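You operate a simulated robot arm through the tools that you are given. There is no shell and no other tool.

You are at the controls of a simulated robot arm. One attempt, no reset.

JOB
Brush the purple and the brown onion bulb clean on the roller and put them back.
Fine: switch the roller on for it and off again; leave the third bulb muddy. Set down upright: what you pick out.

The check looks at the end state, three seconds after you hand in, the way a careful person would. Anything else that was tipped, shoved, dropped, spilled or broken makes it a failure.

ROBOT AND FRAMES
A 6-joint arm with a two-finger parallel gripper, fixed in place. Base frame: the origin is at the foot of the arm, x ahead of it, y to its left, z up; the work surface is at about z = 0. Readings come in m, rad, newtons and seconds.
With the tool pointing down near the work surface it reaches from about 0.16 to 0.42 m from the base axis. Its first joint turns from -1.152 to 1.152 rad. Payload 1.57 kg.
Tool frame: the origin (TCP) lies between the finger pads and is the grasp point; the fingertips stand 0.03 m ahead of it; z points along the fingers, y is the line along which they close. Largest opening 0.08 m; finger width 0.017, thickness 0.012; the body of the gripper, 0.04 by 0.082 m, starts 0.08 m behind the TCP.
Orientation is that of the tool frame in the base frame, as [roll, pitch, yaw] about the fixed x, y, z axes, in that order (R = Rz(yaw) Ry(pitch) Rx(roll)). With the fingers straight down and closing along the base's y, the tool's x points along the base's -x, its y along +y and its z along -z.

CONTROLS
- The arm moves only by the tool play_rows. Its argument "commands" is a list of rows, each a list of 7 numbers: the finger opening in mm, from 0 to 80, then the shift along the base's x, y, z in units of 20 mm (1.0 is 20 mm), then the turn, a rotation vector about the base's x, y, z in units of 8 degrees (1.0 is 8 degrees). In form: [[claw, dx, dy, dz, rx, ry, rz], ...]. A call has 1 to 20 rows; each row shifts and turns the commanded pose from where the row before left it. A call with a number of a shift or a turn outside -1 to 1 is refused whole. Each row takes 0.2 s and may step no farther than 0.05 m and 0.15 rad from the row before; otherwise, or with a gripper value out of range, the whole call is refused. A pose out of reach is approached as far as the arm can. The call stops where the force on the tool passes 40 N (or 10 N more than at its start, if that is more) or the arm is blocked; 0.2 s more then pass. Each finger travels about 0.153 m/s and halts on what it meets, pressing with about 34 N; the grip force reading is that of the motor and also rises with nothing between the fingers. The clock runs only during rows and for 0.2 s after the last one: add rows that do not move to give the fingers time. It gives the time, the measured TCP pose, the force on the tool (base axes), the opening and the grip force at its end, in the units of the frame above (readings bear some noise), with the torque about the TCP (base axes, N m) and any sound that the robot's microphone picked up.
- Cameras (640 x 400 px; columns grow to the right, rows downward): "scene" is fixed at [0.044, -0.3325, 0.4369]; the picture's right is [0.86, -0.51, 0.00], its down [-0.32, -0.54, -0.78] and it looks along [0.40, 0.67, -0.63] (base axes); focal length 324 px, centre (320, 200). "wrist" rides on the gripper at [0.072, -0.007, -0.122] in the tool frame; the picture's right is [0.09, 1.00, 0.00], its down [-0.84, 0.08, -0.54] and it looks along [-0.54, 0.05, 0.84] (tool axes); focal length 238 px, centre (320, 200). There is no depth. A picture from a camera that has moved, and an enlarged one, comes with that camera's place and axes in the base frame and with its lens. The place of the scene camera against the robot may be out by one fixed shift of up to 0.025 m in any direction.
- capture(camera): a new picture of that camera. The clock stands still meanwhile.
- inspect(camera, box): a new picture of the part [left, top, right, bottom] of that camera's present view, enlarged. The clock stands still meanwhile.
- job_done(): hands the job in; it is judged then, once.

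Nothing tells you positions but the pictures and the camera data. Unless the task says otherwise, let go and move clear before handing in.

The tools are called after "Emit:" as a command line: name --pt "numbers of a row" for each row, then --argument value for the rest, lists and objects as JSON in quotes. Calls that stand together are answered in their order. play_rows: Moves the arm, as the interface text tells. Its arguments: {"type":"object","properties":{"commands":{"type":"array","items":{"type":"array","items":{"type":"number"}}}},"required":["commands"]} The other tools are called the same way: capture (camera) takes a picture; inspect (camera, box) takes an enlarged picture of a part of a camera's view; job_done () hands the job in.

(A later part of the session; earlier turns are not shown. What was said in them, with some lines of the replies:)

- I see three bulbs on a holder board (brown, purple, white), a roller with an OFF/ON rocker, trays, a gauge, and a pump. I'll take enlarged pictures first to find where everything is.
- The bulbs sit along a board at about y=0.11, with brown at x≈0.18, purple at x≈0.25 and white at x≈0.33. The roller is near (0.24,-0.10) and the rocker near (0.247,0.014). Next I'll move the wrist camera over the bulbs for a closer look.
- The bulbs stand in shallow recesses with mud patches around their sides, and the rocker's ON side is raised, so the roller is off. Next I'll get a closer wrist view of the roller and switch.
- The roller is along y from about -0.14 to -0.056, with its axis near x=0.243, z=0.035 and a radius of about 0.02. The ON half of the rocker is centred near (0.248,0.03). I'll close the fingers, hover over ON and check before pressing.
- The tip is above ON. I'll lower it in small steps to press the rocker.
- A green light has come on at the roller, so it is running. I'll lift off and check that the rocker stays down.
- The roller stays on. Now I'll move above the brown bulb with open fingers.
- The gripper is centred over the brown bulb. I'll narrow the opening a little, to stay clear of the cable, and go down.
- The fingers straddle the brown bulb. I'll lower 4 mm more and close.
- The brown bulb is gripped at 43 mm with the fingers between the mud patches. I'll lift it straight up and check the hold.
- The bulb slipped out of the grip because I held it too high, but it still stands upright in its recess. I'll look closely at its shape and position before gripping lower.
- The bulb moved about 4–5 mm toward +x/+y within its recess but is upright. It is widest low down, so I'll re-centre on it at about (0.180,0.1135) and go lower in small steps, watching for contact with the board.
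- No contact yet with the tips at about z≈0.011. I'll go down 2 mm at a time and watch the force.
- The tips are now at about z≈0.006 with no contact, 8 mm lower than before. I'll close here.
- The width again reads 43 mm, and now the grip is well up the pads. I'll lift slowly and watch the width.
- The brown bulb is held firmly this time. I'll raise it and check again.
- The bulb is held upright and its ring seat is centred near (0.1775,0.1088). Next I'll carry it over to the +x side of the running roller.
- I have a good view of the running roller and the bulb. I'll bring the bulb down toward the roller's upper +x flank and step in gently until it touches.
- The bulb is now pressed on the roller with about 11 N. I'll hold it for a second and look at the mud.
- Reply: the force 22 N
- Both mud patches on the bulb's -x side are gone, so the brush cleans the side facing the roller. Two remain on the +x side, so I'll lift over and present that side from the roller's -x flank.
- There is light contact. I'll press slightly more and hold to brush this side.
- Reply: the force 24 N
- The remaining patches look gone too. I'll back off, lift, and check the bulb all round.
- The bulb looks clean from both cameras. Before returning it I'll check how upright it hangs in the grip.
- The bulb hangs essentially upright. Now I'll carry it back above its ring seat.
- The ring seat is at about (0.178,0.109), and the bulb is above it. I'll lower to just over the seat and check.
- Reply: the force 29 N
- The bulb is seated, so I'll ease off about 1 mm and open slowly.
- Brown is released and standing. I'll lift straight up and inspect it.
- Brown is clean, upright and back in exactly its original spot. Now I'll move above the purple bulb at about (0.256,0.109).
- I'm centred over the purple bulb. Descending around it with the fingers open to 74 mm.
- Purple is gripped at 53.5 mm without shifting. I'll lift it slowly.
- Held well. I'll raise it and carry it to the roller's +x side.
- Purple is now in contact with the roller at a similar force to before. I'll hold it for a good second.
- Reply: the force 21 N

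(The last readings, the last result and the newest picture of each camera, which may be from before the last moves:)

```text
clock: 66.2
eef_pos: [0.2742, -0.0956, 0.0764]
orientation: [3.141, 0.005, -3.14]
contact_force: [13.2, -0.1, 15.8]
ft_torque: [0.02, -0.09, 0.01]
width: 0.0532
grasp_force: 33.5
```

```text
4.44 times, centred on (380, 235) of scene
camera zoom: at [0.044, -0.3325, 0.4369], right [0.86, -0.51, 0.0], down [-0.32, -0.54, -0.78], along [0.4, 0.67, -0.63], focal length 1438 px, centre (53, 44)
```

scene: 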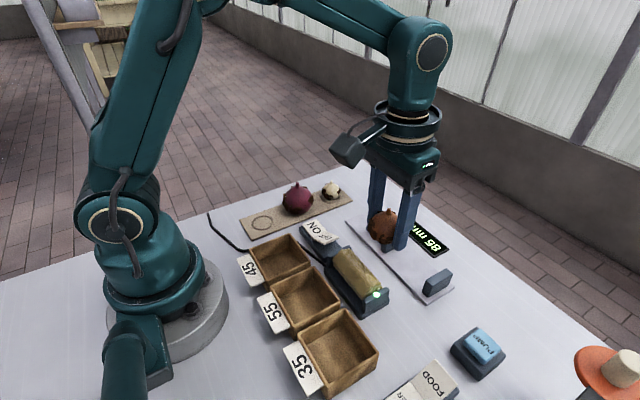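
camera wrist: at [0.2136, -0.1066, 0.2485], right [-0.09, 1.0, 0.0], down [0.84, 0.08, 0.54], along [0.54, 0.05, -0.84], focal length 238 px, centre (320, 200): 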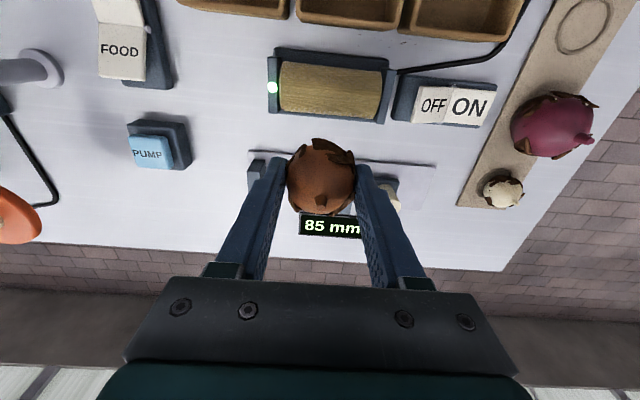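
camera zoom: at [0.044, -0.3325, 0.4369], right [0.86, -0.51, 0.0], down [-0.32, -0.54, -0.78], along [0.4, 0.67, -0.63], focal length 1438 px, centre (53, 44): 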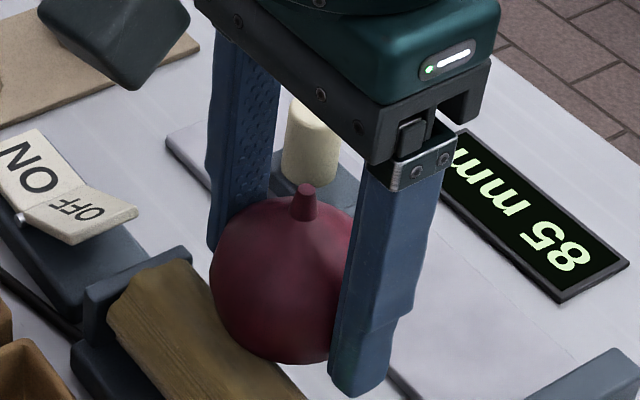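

Only one flake, on the +x/-y side, remains. I'll lift over to the roller's -x flank.

Emit:
play_rows --pt "25 0.4 0 0.5 0 0 0" --pt "25 0 0 0.9 0 0 0" --pt "25 0 0 0.9 0 0 0" --pt "25 -0.8 0 0.2 0 0 0" --pt "25 -0.9 0 0 0 0 0" --pt "25 -0.9 0 0 0 0 0" --pt "25 -0.8 0 0 0 0 0" --pt "25 -0.8 0 0 0 0 0" --pt "25 0 0 -0.9 0 0 0" --pt "25 0 0 -0.8 0 0 0" --pt "25 0 0 -0.5 0 0 0" --pt "25 0 0 0 0 0 0"

Emit:
inspect --camera "wrist" --box '[240, 80, 400, 280]'

Emit:
inspect --camera "scene" --box '[270, 160, 420, 320]'

```text
clock: 68.8
eef_pos: [0.1968, -0.097, 0.0812]
orientation: [3.141, 0.0, -3.139]
contact_force: [-0.1, -0.3, -0.9]
ft_torque: [-0.02, 0.0, 0.0]
width: 0.0532
grasp_force: 34.5
```

```text
2.00 times, centred on (320, 180) of wrist
camera zoom: at [0.1244, -0.1034, 0.2038], right [-0.09, 1.0, 0.0], down [0.84, 0.08, 0.54], along [0.54, 0.05, -0.84], focal length 477 px, centre (320, 240)
```

zoom: 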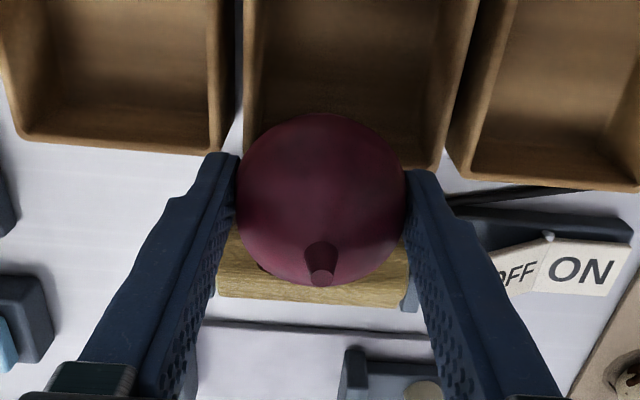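

```text
2.50 times, centred on (345, 240) of scene
camera zoom: at [0.044, -0.3325, 0.4369], right [0.86, -0.51, 0.0], down [-0.32, -0.54, -0.78], along [0.4, 0.67, -0.63], focal length 809 px, centre (258, 100)
```

zoom: 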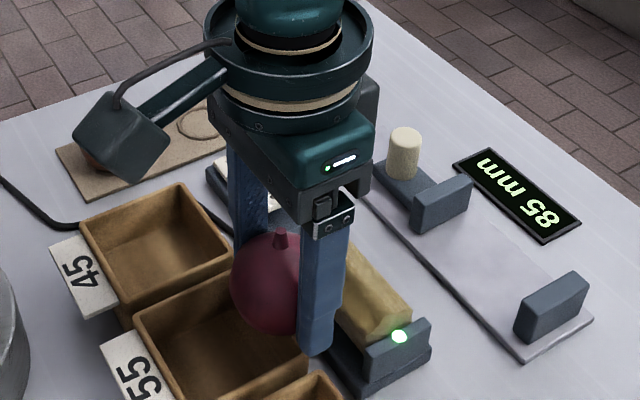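

Emit:
play_rows --pt "25 0.25 0 -0.1 0 0 0" --pt "25 0.2 0 -0.1 0 0 0" --pt "25 0 0 0 0 0 0"

Emit:
play_rows --pt "25 0.1 0 0 0 0 0" --pt "25 0 0 0 0 0 0"

Emit:
play_rows --pt "25 0.1 0 0 0 0 0" --pt "25 0 0 0 0 0 0"

Emit:
play_rows --pt "25 0.08 0 0 0 0 0" --pt "25 0 0 0 0 0 0"

```text
clock: 69.6
eef_pos: [0.2045, -0.0963, 0.078]
orientation: [-3.14, 0.002, -3.141]
contact_force: [-0.6, -0.7, -0.9]
ft_torque: [-0.01, -0.01, 0.02]
width: 0.0534
grasp_force: 33.9
```

```text
clock: 70.2
eef_pos: [0.2067, -0.0971, 0.0782]
orientation: [3.141, 0.002, -3.14]
contact_force: [-0.8, -0.1, -1.1]
ft_torque: [-0.02, 0.01, -0.02]
width: 0.0532
grasp_force: 34.3
```

```text
clock: 70.8
eef_pos: [0.2099, -0.0963, 0.0779]
orientation: [-3.141, 0.001, -3.14]
contact_force: [0.5, 0.0, -2.1]
ft_torque: [0.0, -0.02, 0.0]
width: 0.0534
grasp_force: 33.9
```

```text
clock: 71.4
eef_pos: [0.2114, -0.0973, 0.0765]
orientation: [-3.141, 0.002, -3.14]
contact_force: [0.1, 0.4, -1.9]
ft_torque: [-0.01, 0.01, 0.0]
width: 0.0534
grasp_force: 33.9
```

Emit:
play_rows --pt "25 0.08 0 0 0 0 0" --pt "25 0 0 0 0 0 0"

Emit:
play_rows --pt "25 0.08 0 0 0 0 0" --pt "25 0 0 0 0 0 0"

Emit:
play_rows --pt "25 0.06 0 -0.03 0 0 0" --pt "25 0 0 0 0 0 0"

```text
clock: 72.0
eef_pos: [0.2142, -0.0942, 0.0774]
orientation: [3.142, 0.002, -3.141]
contact_force: [-0.9, 0.6, -1.1]
ft_torque: [0.02, 0.03, 0.01]
width: 0.0532
grasp_force: 33.8
```

```text
clock: 72.6
eef_pos: [0.2142, -0.0952, 0.0774]
orientation: [-3.14, 0.002, -3.14]
contact_force: [-1.1, -0.1, -1.8]
ft_torque: [0.02, 0.02, 0.01]
width: 0.0534
grasp_force: 33.3
```

```text
clock: 73.2
eef_pos: [0.2159, -0.0961, 0.0769]
orientation: [3.141, 0.002, -3.14]
contact_force: [-0.2, -0.4, -0.5]
ft_torque: [-0.01, 0.02, -0.02]
width: 0.0533
grasp_force: 34.1
```

Emit:
play_rows --pt "25 0.06 0 -0.03 0 0 0" --pt "25 0 0 0 0 0 0"

Emit:
play_rows --pt "25 0.06 0 -0.03 0 0 0" --pt "25 0 0 0 0 0 0"

```text
clock: 73.8
eef_pos: [0.2171, -0.0967, 0.0758]
orientation: [-3.141, 0.0, -3.14]
contact_force: [-1.9, -0.5, 2.5]
ft_torque: [-0.02, 0.02, 0.0]
width: 0.0532
grasp_force: 34.0
```

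```text
clock: 74.4
eef_pos: [0.2163, -0.0965, 0.076]
orientation: [-3.142, -0.004, -3.14]
contact_force: [-16.6, -0.1, 17.6]
ft_torque: [-0.05, 0.16, 0.02]
width: 0.0534
grasp_force: 33.6
```

Emit:
play_rows --pt "25 -0.02 0 0 0 0 0" --pt "25 0 0 0 0 0 0" --pt "25 0 0 0 0 0 0" --pt "25 0 0 0 0 0 0" --pt "25 0 0 0 0 0 0"

Emit:
inspect --camera "wrist" --box '[240, 80, 400, 280]'

Emit:
inspect --camera "scene" --box '[270, 160, 420, 320]'

```text
clock: 75.6
eef_pos: [0.218, -0.0957, 0.0758]
orientation: [3.141, 0.0, -3.14]
contact_force: [-14.6, -1.1, 14.5]
ft_torque: [0.0, 0.21, -0.04]
width: 0.0532
grasp_force: 34.1
```

```text
2.00 times, centred on (320, 180) of wrist
camera zoom: at [0.146, -0.1036, 0.1983], right [-0.09, 1.0, 0.0], down [0.84, 0.08, 0.54], along [0.54, 0.05, -0.84], focal length 477 px, centre (320, 240)
```

zoom: 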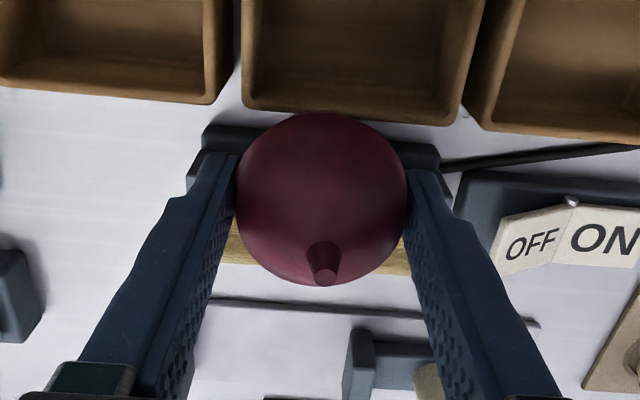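

```text
2.50 times, centred on (345, 240) of scene
camera zoom: at [0.044, -0.3325, 0.4369], right [0.86, -0.51, 0.0], down [-0.32, -0.54, -0.78], along [0.4, 0.67, -0.63], focal length 809 px, centre (258, 100)
```

zoom: 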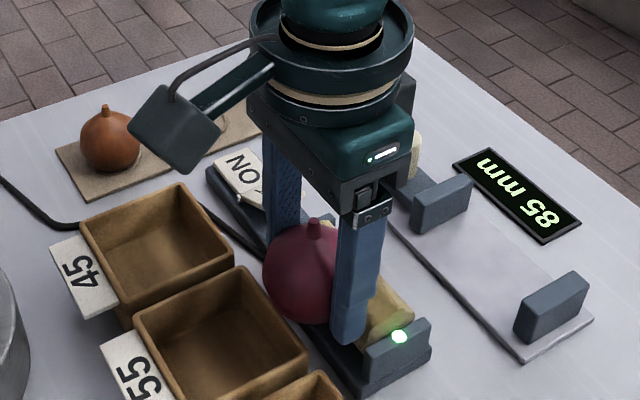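

The last flake looks gone as well. I'll back off, lift and inspect.

Emit:
play_rows --pt "25 -0.3 0 0.4 0 0 0" --pt "25 0 0 0.9 0 0 0" --pt "25 0 0 0.9 0 0 0" --pt "25 0 0 0.6 0 0 0" --pt "25 0 0 0 0 0 0"

Emit:
inspect --camera "wrist" --box '[240, 80, 400, 240]'

Emit:
inspect --camera "scene" --box '[310, 170, 400, 270]'

```text
clock: 76.8
eef_pos: [0.2119, -0.0948, 0.1318]
orientation: [3.14, 0.003, -3.14]
contact_force: [0.4, 0.7, -1.3]
ft_torque: [-0.01, 0.02, 0.02]
width: 0.0533
grasp_force: 33.2
```

```text
2.50 times, centred on (320, 160) of wrist
camera zoom: at [0.1401, -0.1026, 0.2538], right [-0.09, 1.0, 0.0], down [0.84, 0.08, 0.54], along [0.54, 0.05, -0.84], focal length 596 px, centre (320, 300)
```

zoom: 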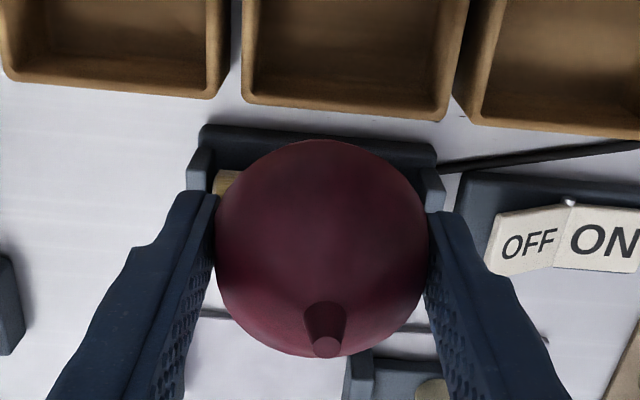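

```text
4.00 times, centred on (355, 220) of scene
camera zoom: at [0.044, -0.3325, 0.4369], right [0.86, -0.51, 0.0], down [-0.32, -0.54, -0.78], along [0.4, 0.67, -0.63], focal length 1294 px, centre (180, 120)
```

zoom: 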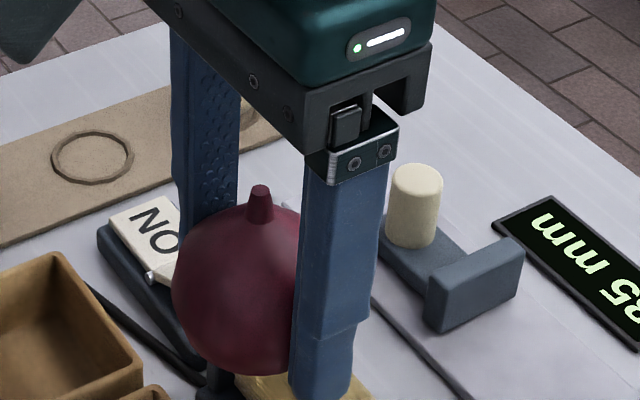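

Purple is clean and hangs upright, unrotated in the grip. I'll bring it back above its ring seat.

Emit:
play_rows --pt "25 0.1 0.5 0 0 0 0" --pt "25 0.2 0.9 0 0 0 0" --pt "25 0.2 0.9 0 0 0 0" --pt "25 0.2 0.9 0 0 0 0" --pt "25 0.2 0.9 0 0 0 0" --pt "25 0.2 0.9 0 0 0 0" --pt "25 0.2 0.9 0 0 0 0" --pt "25 0.2 0.9 0 0 0 0" --pt "25 0.2 0.9 0 0 0 0" --pt "25 0.2 0.9 0 0 0 0" --pt "25 0.2 0.9 0 0 0 0" --pt "25 0.11 0.75 0 0 0 0" --pt "25 0 0 0 0 0 0"

Emit:
inspect --camera "wrist" --box '[240, 70, 400, 250]'

Emit:
inspect --camera "scene" --box '[240, 140, 360, 245]'

```text
clock: 79.6
eef_pos: [0.2553, 0.1082, 0.1342]
orientation: [-3.141, 0.001, -3.139]
contact_force: [0.0, 0.8, -1.2]
ft_torque: [0.02, 0.02, -0.02]
width: 0.0535
grasp_force: 33.8
```

```text
2.22 times, centred on (320, 160) of wrist
camera zoom: at [0.1829, 0.101, 0.2561], right [-0.09, 1.0, 0.0], down [0.84, 0.08, 0.54], along [0.54, 0.05, -0.84], focal length 530 px, centre (320, 289)
```

zoom: 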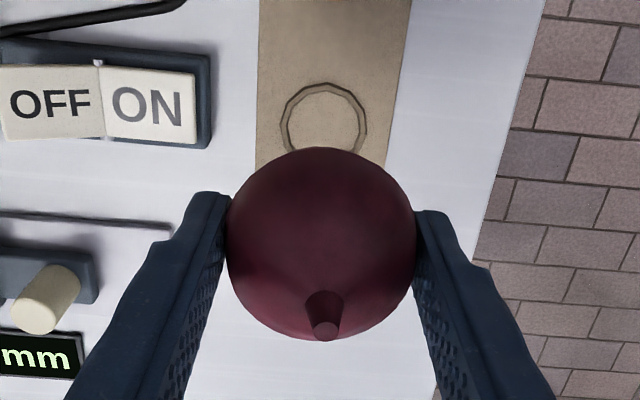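

```text
3.81 times, centred on (300, 192) of scene
camera zoom: at [0.044, -0.3325, 0.4369], right [0.86, -0.51, 0.0], down [-0.32, -0.54, -0.78], along [0.4, 0.67, -0.63], focal length 1233 px, centre (396, 229)
```

zoom: 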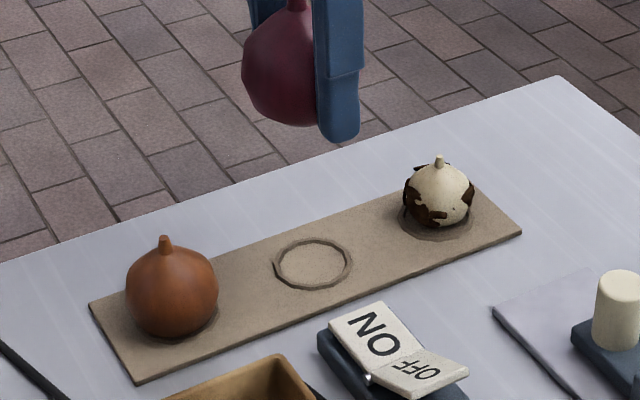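

Emit:
play_rows --pt "25 0 0 -0.9 0 0 0" --pt "25 0 0 -0.9 0 0 0" --pt "25 0 0 -0.9 0 0 0" --pt "25 0 0 -0.9 0 0 0" --pt "25 0 0 -0.4 0 0 0" --pt "25 0 0 0 0 0 0"

Emit:
inspect --camera "wrist" --box '[220, 80, 420, 250]'

Emit:
inspect --camera "scene" --box '[250, 150, 360, 240]'

```text
clock: 81.0
eef_pos: [0.2571, 0.1077, 0.0523]
orientation: [3.141, 0.002, -3.14]
contact_force: [0.8, 0.5, -1.1]
ft_torque: [0.01, 0.0, -0.03]
width: 0.0535
grasp_force: 33.6
```

```text
2.35 times, centred on (320, 165) of wrist
camera zoom: at [0.1839, 0.1013, 0.1736], right [-0.09, 1.0, 0.0], down [0.84, 0.08, 0.54], along [0.54, 0.05, -0.84], focal length 561 px, centre (320, 282)
```

zoom: 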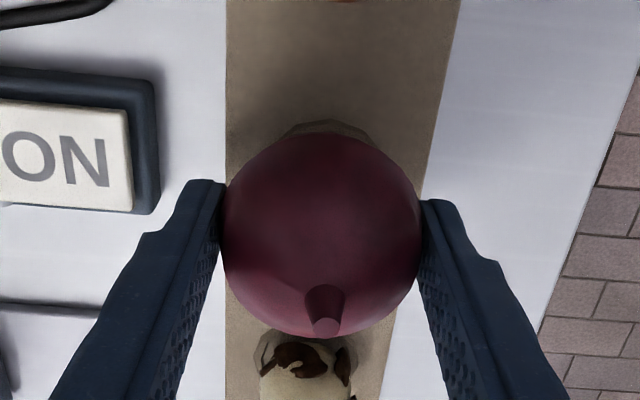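

```text
4.44 times, centred on (305, 195) of scene
camera zoom: at [0.044, -0.3325, 0.4369], right [0.86, -0.51, 0.0], down [-0.32, -0.54, -0.78], along [0.4, 0.67, -0.63], focal length 1438 px, centre (387, 222)
```

zoom: 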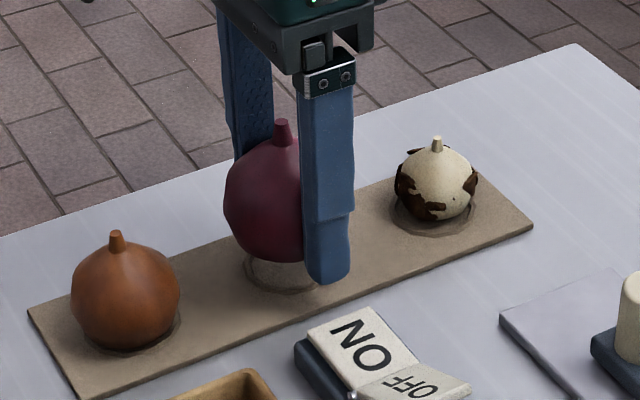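

Emit:
play_rows --pt "25 0.03 0.02 -0.2 0 0 0" --pt "25 0 0 -0.2 0 0 0" --pt "25 0 0 0 0 0 0"

Emit:
play_rows --pt "25 0 0 -0.1 0 0 0" --pt "25 0 0 0 0 0 0"

Emit:
play_rows --pt "25 0 0 -0.08 0 0 0" --pt "25 0 0 0 0 0 0"

```text
clock: 81.8
eef_pos: [0.2573, 0.1104, 0.0439]
orientation: [3.141, 0.003, -3.139]
contact_force: [-0.6, 0.0, -0.1]
ft_torque: [-0.01, -0.01, -0.01]
width: 0.0534
grasp_force: 34.3
```

```text
clock: 82.4
eef_pos: [0.2569, 0.1116, 0.0418]
orientation: [3.141, 0.002, -3.141]
contact_force: [-0.2, 0.1, -0.9]
ft_torque: [0.03, -0.03, 0.04]
width: 0.0533
grasp_force: 34.5
```

```text
clock: 83.0
eef_pos: [0.2561, 0.1104, 0.0402]
orientation: [-3.141, 0.001, -3.141]
contact_force: [0.6, -0.4, -1.0]
ft_torque: [0.02, -0.01, 0.0]
width: 0.0531
grasp_force: 33.4
```

Emit:
play_rows --pt "25 0 0 -0.05 0 0 0" --pt "25 0 0 0 0 0 0"

Emit:
play_rows --pt "25 0 0 -0.04 0 0 0" --pt "25 0 0 0 0 0 0"

Emit:
inspect --camera "scene" --box '[250, 150, 360, 240]'

Emit:
inspect --camera "wrist" --box '[220, 80, 420, 250]'

```text
clock: 83.6
eef_pos: [0.2563, 0.109, 0.0394]
orientation: [-3.14, 0.001, -3.14]
contact_force: [0.5, -0.9, -0.6]
ft_torque: [-0.04, 0.0, 0.02]
width: 0.0533
grasp_force: 33.8
```

```text
clock: 84.2
eef_pos: [0.258, 0.11, 0.0396]
orientation: [3.141, 0.001, -3.14]
contact_force: [0.3, 0.2, -1.6]
ft_torque: [0.01, -0.02, 0.0]
width: 0.0533
grasp_force: 33.9
```

```text
4.44 times, centred on (305, 195) of scene
camera zoom: at [0.044, -0.3325, 0.4369], right [0.86, -0.51, 0.0], down [-0.32, -0.54, -0.78], along [0.4, 0.67, -0.63], focal length 1438 px, centre (387, 222)
```

zoom: 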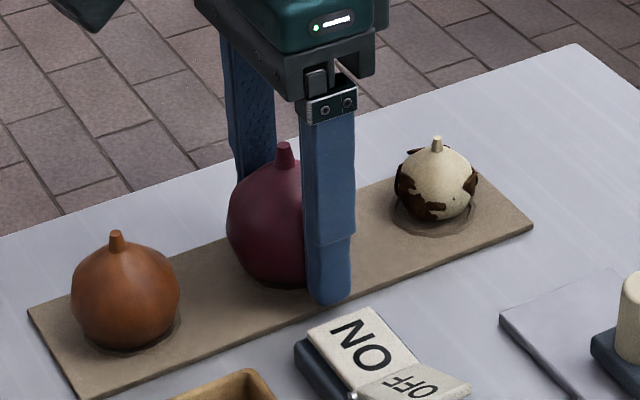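

```text
2.35 times, centred on (320, 165) of wrist
camera zoom: at [0.1846, 0.1018, 0.1613], right [-0.09, 1.0, 0.0], down [0.84, 0.08, 0.54], along [0.54, 0.05, -0.84], focal length 561 px, centre (320, 282)
```

zoom: 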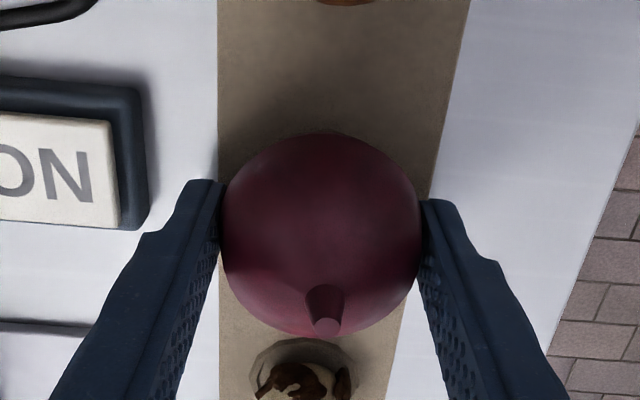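

Emit:
play_rows --pt "25 0.03 -0.02 -0.05 0 0 0" --pt "25 0 0 0 0 0 0"

Emit:
play_rows --pt "25 0 0 -0.05 0 0 0" --pt "25 0 0 0 0 0 0"

```text
clock: 84.8
eef_pos: [0.2563, 0.109, 0.0382]
orientation: [3.142, 0.001, -3.14]
contact_force: [-4.1, 0.9, 7.6]
ft_torque: [0.13, 0.15, 0.06]
width: 0.0531
grasp_force: 33.9
```

```text
clock: 85.4
eef_pos: [0.2572, 0.11, 0.0364]
orientation: [-3.141, 0.004, -3.138]
contact_force: [0.9, -10.6, 25.1]
ft_torque: [-0.23, 0.27, 0.12]
width: 0.0535
grasp_force: 33.8
```

The bulb is seated. I'll ease off slightly and open gently.

Emit:
play_rows --pt "25 0 -0.03 0.06 0 0 0" --pt "25 0 0 0 0 0 0"

Emit:
play_rows --pt "56 0 0 0 0 0 0" --pt "62 0 0 0 0 0 0" --pt "72 0 0 0 0 0 0" --pt "72 0 0 0 0 0 0"

Emit:
inspect --camera "wrist" --box '[220, 80, 420, 250]'

Emit:
inspect --camera "scene" --box '[250, 150, 360, 240]'

```text
clock: 86.0
eef_pos: [0.2558, 0.1075, 0.0371]
orientation: [-3.141, 0.0, -3.14]
contact_force: [0.3, 1.0, 2.6]
ft_torque: [0.05, -0.02, -0.03]
width: 0.0534
grasp_force: 33.5
```

```text
clock: 87.0
eef_pos: [0.2554, 0.1079, 0.0375]
orientation: [-3.141, 0.001, -3.14]
contact_force: [-0.3, 0.5, 0.3]
ft_torque: [0.03, 0.0, 0.02]
width: 0.0721
grasp_force: 0.0
```

```text
2.35 times, centred on (320, 165) of wrist
camera zoom: at [0.1842, 0.1009, 0.1603], right [-0.09, 1.0, 0.0], down [0.84, 0.08, 0.54], along [0.54, 0.05, -0.84], focal length 561 px, centre (320, 282)
```

zoom: 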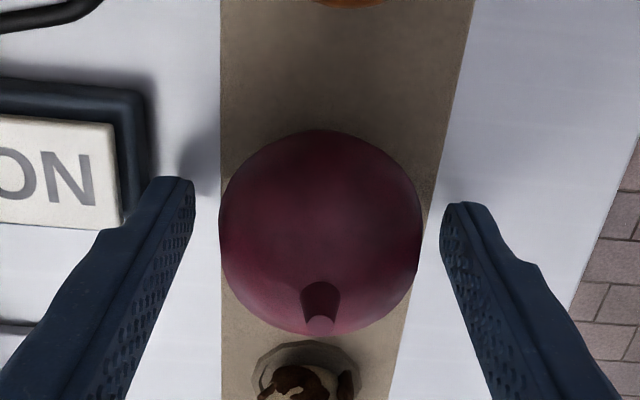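

```text
4.44 times, centred on (305, 195) of scene
camera zoom: at [0.044, -0.3325, 0.4369], right [0.86, -0.51, 0.0], down [-0.32, -0.54, -0.78], along [0.4, 0.67, -0.63], focal length 1438 px, centre (387, 222)
```

zoom: 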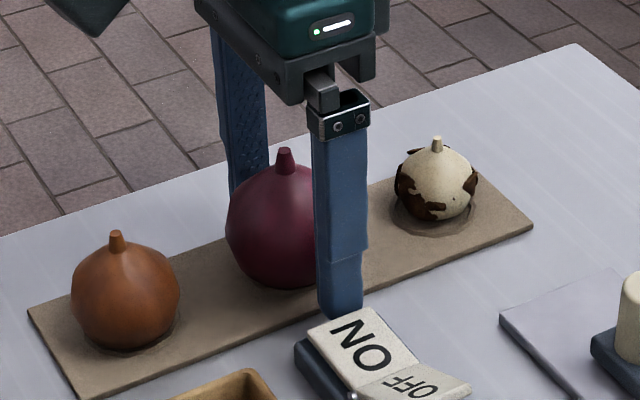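

Purple is released and standing. I'll lift straight up and inspect both bulbs.

Emit:
play_rows --pt "74 0 0 0.5 0 0 0" --pt "74 0 0 0.9 0 0 0" --pt "74 0 0 0.9 0 0 0" --pt "74 0 0 0.9 0 0 0" --pt "74 0 0 0.9 0 0 0" --pt "74 0 0 0.3 0 0 0" --pt "74 0 0 0 0 0 0"

Emit:
inspect --camera "scene" --box '[230, 165, 358, 245]'

Emit:
capture --camera "wrist"

```text
clock: 88.6
eef_pos: [0.2561, 0.1085, 0.1273]
orientation: [-3.141, 0.003, -3.14]
contact_force: [0.3, -0.4, -0.7]
ft_torque: [0.03, -0.03, 0.0]
width: 0.0742
grasp_force: 0.0
```

```text
5.00 times, centred on (294, 205) of scene
camera zoom: at [0.044, -0.3325, 0.4369], right [0.86, -0.51, 0.0], down [-0.32, -0.54, -0.78], along [0.4, 0.67, -0.63], focal length 1618 px, centre (450, 175)
```

zoom: 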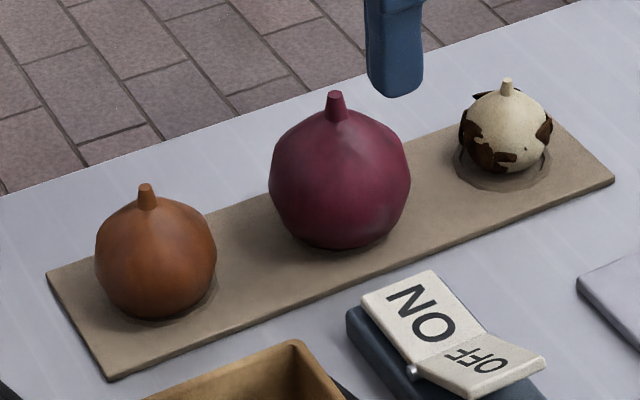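

```text
taken
camera wrist: at [0.1847, 0.101, 0.2473], right [-0.09, 1.0, 0.0], down [0.84, 0.08, 0.54], along [0.54, 0.05, -0.84], focal length 238 px, centre (320, 200)
```

wrist: 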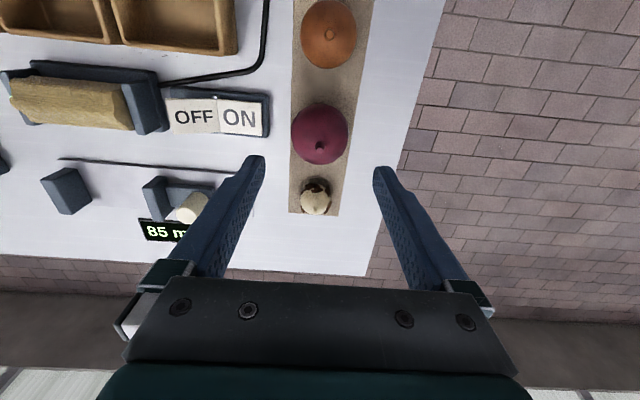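

Emit:
inspect --camera "wrist" --box '[280, 0, 370, 220]'

Emit:
inspect --camera "wrist" --box '[280, 90, 360, 170]'

Emit:
inspect --camera "wrist" --box '[285, 0, 375, 75]'

```text
1.82 times, centred on (325, 110) of wrist
camera zoom: at [0.1847, 0.101, 0.2473], right [-0.09, 1.0, 0.0], down [0.84, 0.08, 0.54], along [0.54, 0.05, -0.84], focal length 433 px, centre (311, 364)
```

zoom: 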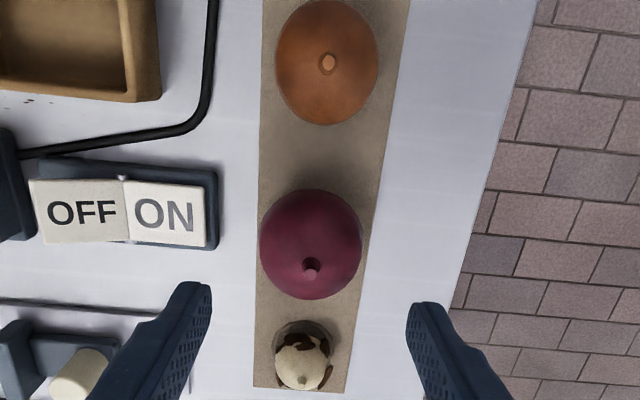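

```text
5.00 times, centred on (320, 130) of wrist
camera zoom: at [0.1847, 0.101, 0.2473], right [-0.09, 1.0, 0.0], down [0.84, 0.08, 0.54], along [0.54, 0.05, -0.84], focal length 1192 px, centre (320, 550)
```

zoom: 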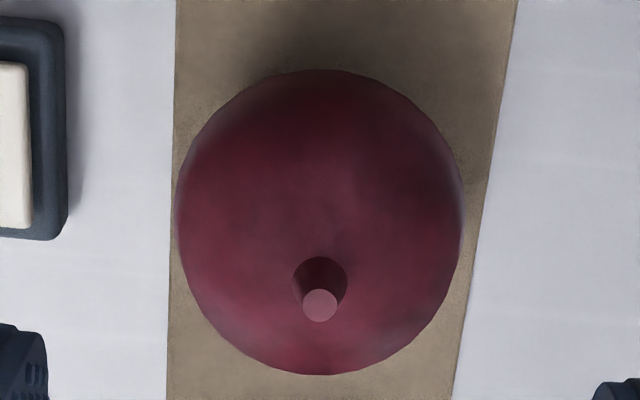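

```text
5.33 times, centred on (330, 38) of wrist
camera zoom: at [0.1847, 0.101, 0.2473], right [-0.09, 1.0, 0.0], down [0.84, 0.08, 0.54], along [0.54, 0.05, -0.84], focal length 1271 px, centre (267, 1067)
```

zoom: 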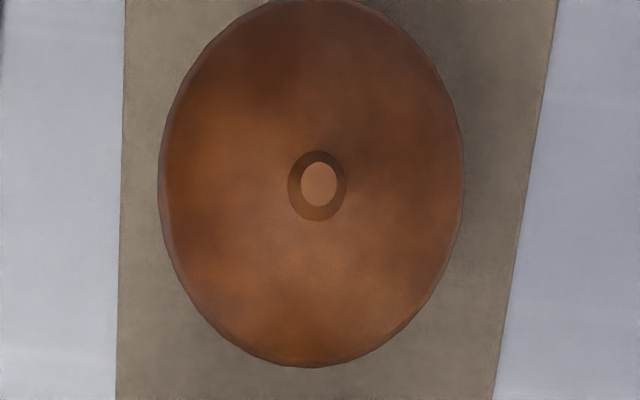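

Both bulbs are clean, upright and centred on their seats, and the white one is untouched. Now I'll go to the OFF side of the rocker with closed fingers.

Emit:
play_rows --pt "74 0 -0.6 0 0 0 0" --pt "60 -0.04 -0.93 0 0 0 0" --pt "30 -0.04 -0.93 0 0 0 0" --pt "0 -0.04 -0.93 0 0 0 0" --pt "0 -0.04 -0.93 0 0 0 0" --pt "0 -0.04 -0.93 -0.3 0 0 0" --pt "0 -0.04 -0.93 -0.6 0 0 0" --pt "0 0 0 -0.6 0 0 0" --pt "0 0 0 0 0 0 0"

Emit:
capture --camera "wrist"

Emit:
inspect --camera "scene" --box '[250, 160, 420, 310]'

```text
clock: 90.6
eef_pos: [0.2518, -0.0152, 0.0959]
orientation: [3.141, 0.001, -3.14]
contact_force: [0.4, -0.5, 0.0]
ft_torque: [-0.02, -0.03, 0.03]
width: 0.0001
grasp_force: 21.5
```

```text
taken
camera wrist: at [0.1797, -0.0221, 0.218], right [-0.09, 1.0, 0.0], down [0.84, 0.08, 0.54], along [0.54, 0.05, -0.84], focal length 238 px, centre (320, 200)
```

wrist: 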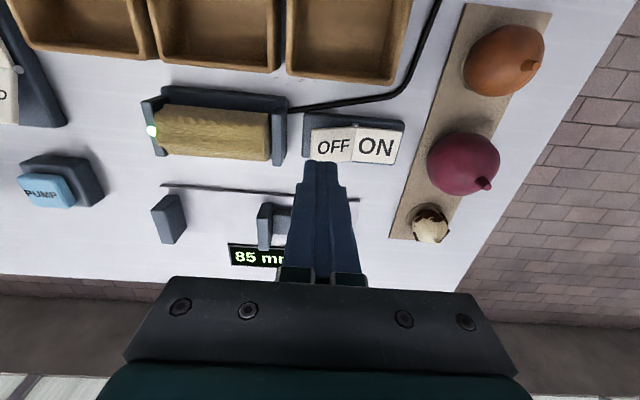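

```text
2.67 times, centred on (335, 235) of scene
camera zoom: at [0.044, -0.3325, 0.4369], right [0.86, -0.51, 0.0], down [-0.32, -0.54, -0.78], along [0.4, 0.67, -0.63], focal length 863 px, centre (280, 107)
```

zoom: 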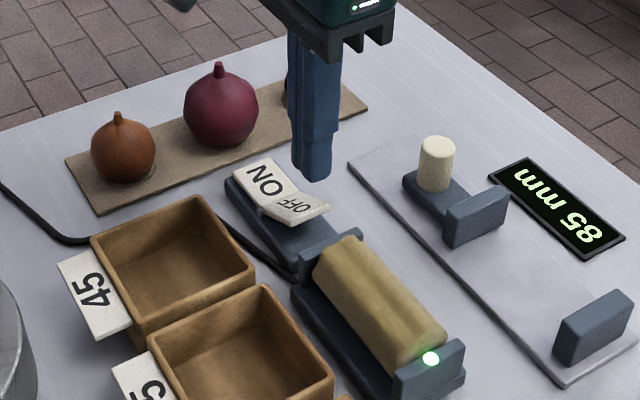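

Emit:
play_rows --pt "0 -0.05 0 -0.8 0 0 0" --pt "0 0 0 -0.7 0 0 0" --pt "0 0 0 -0.2 0 0 0" --pt "0 0 0 -0.2 0 0 0" --pt "0 0 0 -0.2 0 0 0" --pt "0 0 0 -0.15 0 0 0"

Emit:
inspect --camera "scene" --box '[250, 160, 420, 310]'

```text
clock: 92.0
eef_pos: [0.2512, -0.0154, 0.0517]
orientation: [-3.141, 0.001, -3.14]
contact_force: [-0.2, 0.0, -0.5]
ft_torque: [-0.01, 0.0, 0.02]
width: 0.0
grasp_force: 21.2
```

```text
2.67 times, centred on (335, 235) of scene
camera zoom: at [0.044, -0.3325, 0.4369], right [0.86, -0.51, 0.0], down [-0.32, -0.54, -0.78], along [0.4, 0.67, -0.63], focal length 863 px, centre (280, 107)
```

zoom: 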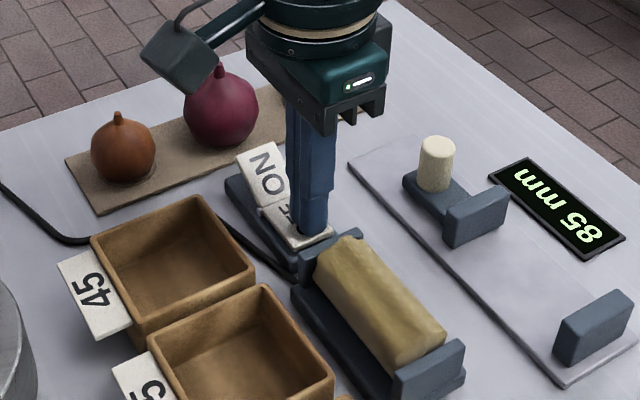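

The green light is out and the rocker has tipped to OFF. I'll lift clear and check the final state.

Emit:
play_rows --pt "0 0 0 0.7 0 0 0" --pt "0 0 0 0.9 0 0 0" --pt "0 0 0 0.9 0 0 0" --pt "0 0 0 0.9 0 0 0" --pt "0 0 0 0.9 0 0 0" --pt "0 0 0 0.9 0 0 0" --pt "0 0 -0.5 0.9 0 0 0" --pt "0 0 -0.5 0.9 0 0 0" --pt "0 0 0 0 0 0 0"

Emit:
capture --camera "scene"

Emit:
inspect --camera "scene" --box '[230, 160, 420, 320]'

Emit:
capture --camera "wrist"

```text
clock: 94.0
eef_pos: [0.2516, -0.0347, 0.1896]
orientation: [3.141, 0.002, -3.139]
contact_force: [0.1, 0.2, 0.5]
ft_torque: [0.05, 0.02, 0.01]
width: 0.0
grasp_force: 21.5
```

```text
taken
```

scene: 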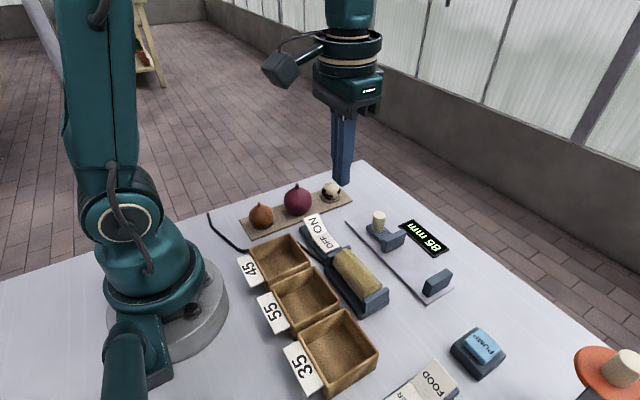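

```text
2.50 times, centred on (325, 240) of scene
camera zoom: at [0.044, -0.3325, 0.4369], right [0.86, -0.51, 0.0], down [-0.32, -0.54, -0.78], along [0.4, 0.67, -0.63], focal length 809 px, centre (308, 100)
```

zoom: 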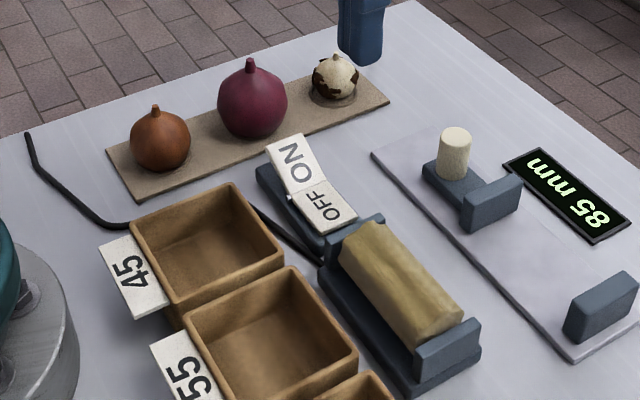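

```text
taken
camera wrist: at [0.1787, -0.0424, 0.3126], right [-0.09, 1.0, 0.0], down [0.84, 0.08, 0.54], along [0.54, 0.05, -0.84], focal length 238 px, centre (320, 200)
```

wrist: 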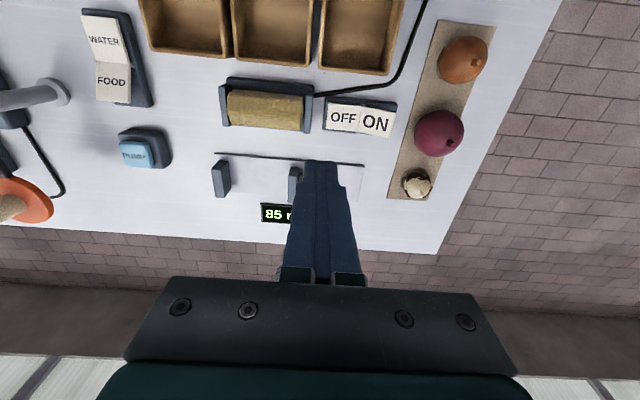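

Emit:
inspect --camera "wrist" --box '[380, 20, 510, 210]'

Emit:
inspect --camera "scene" --box '[235, 170, 350, 240]'

```text
2.11 times, centred on (445, 115) of wrist
camera zoom: at [0.1787, -0.0424, 0.3126], right [-0.09, 1.0, 0.0], down [0.84, 0.08, 0.54], along [0.54, 0.05, -0.84], focal length 502 px, centre (57, 379)
```

zoom: 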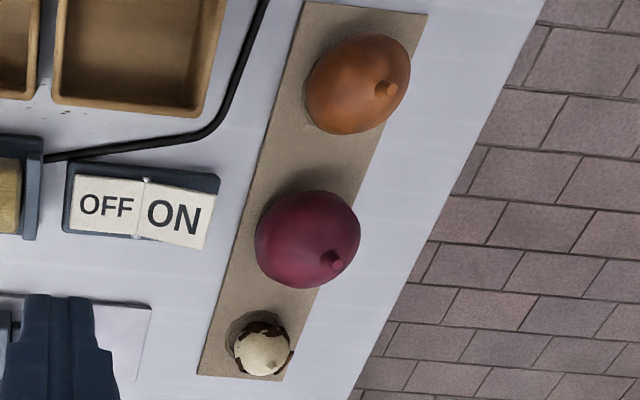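

```text
5.57 times, centred on (292, 205) of scene
camera zoom: at [0.044, -0.3325, 0.4369], right [0.86, -0.51, 0.0], down [-0.32, -0.54, -0.78], along [0.4, 0.67, -0.63], focal length 1801 px, centre (473, 172)
```

zoom: 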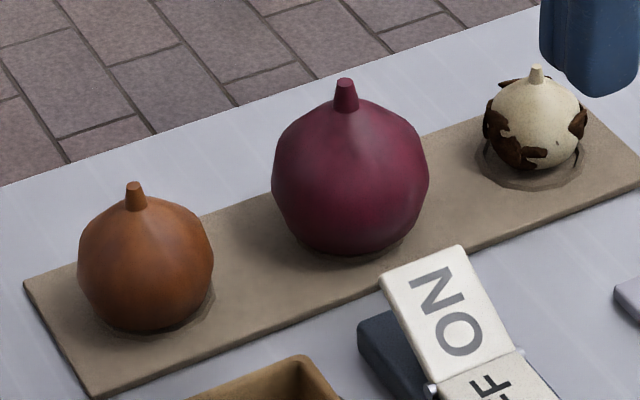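

Both the brown and purple bulbs are clean, upright and on their seats. The white one is still muddy and untouched, the roller is off, and the arm is clear, so I'm handing in.

Emit:
job_done

```text
The job is handed in.
```

The brown and purple onion bulbs are brushed clean and back upright on their seats. I handed the job in, but no result has come back yet.

- **Roller:** I switched it on for the brushing and off again afterwards. Its light is out and the rocker is on OFF.
- **Third bulb:** the white one was not touched and is still muddy.
- **Slip:** on the first try, the brown bulb slipped from the grip and shifted about 5 mm on its seat without tipping. I gripped it lower, brushed it and put it back in its original spot.
- **Check:** neither camera shows any mud left on the two bulbs. The low far sides were only visible from above.

Nothing else in the pictures looks moved, and the gauge still reads 85 mm. The arm is clear of everything.
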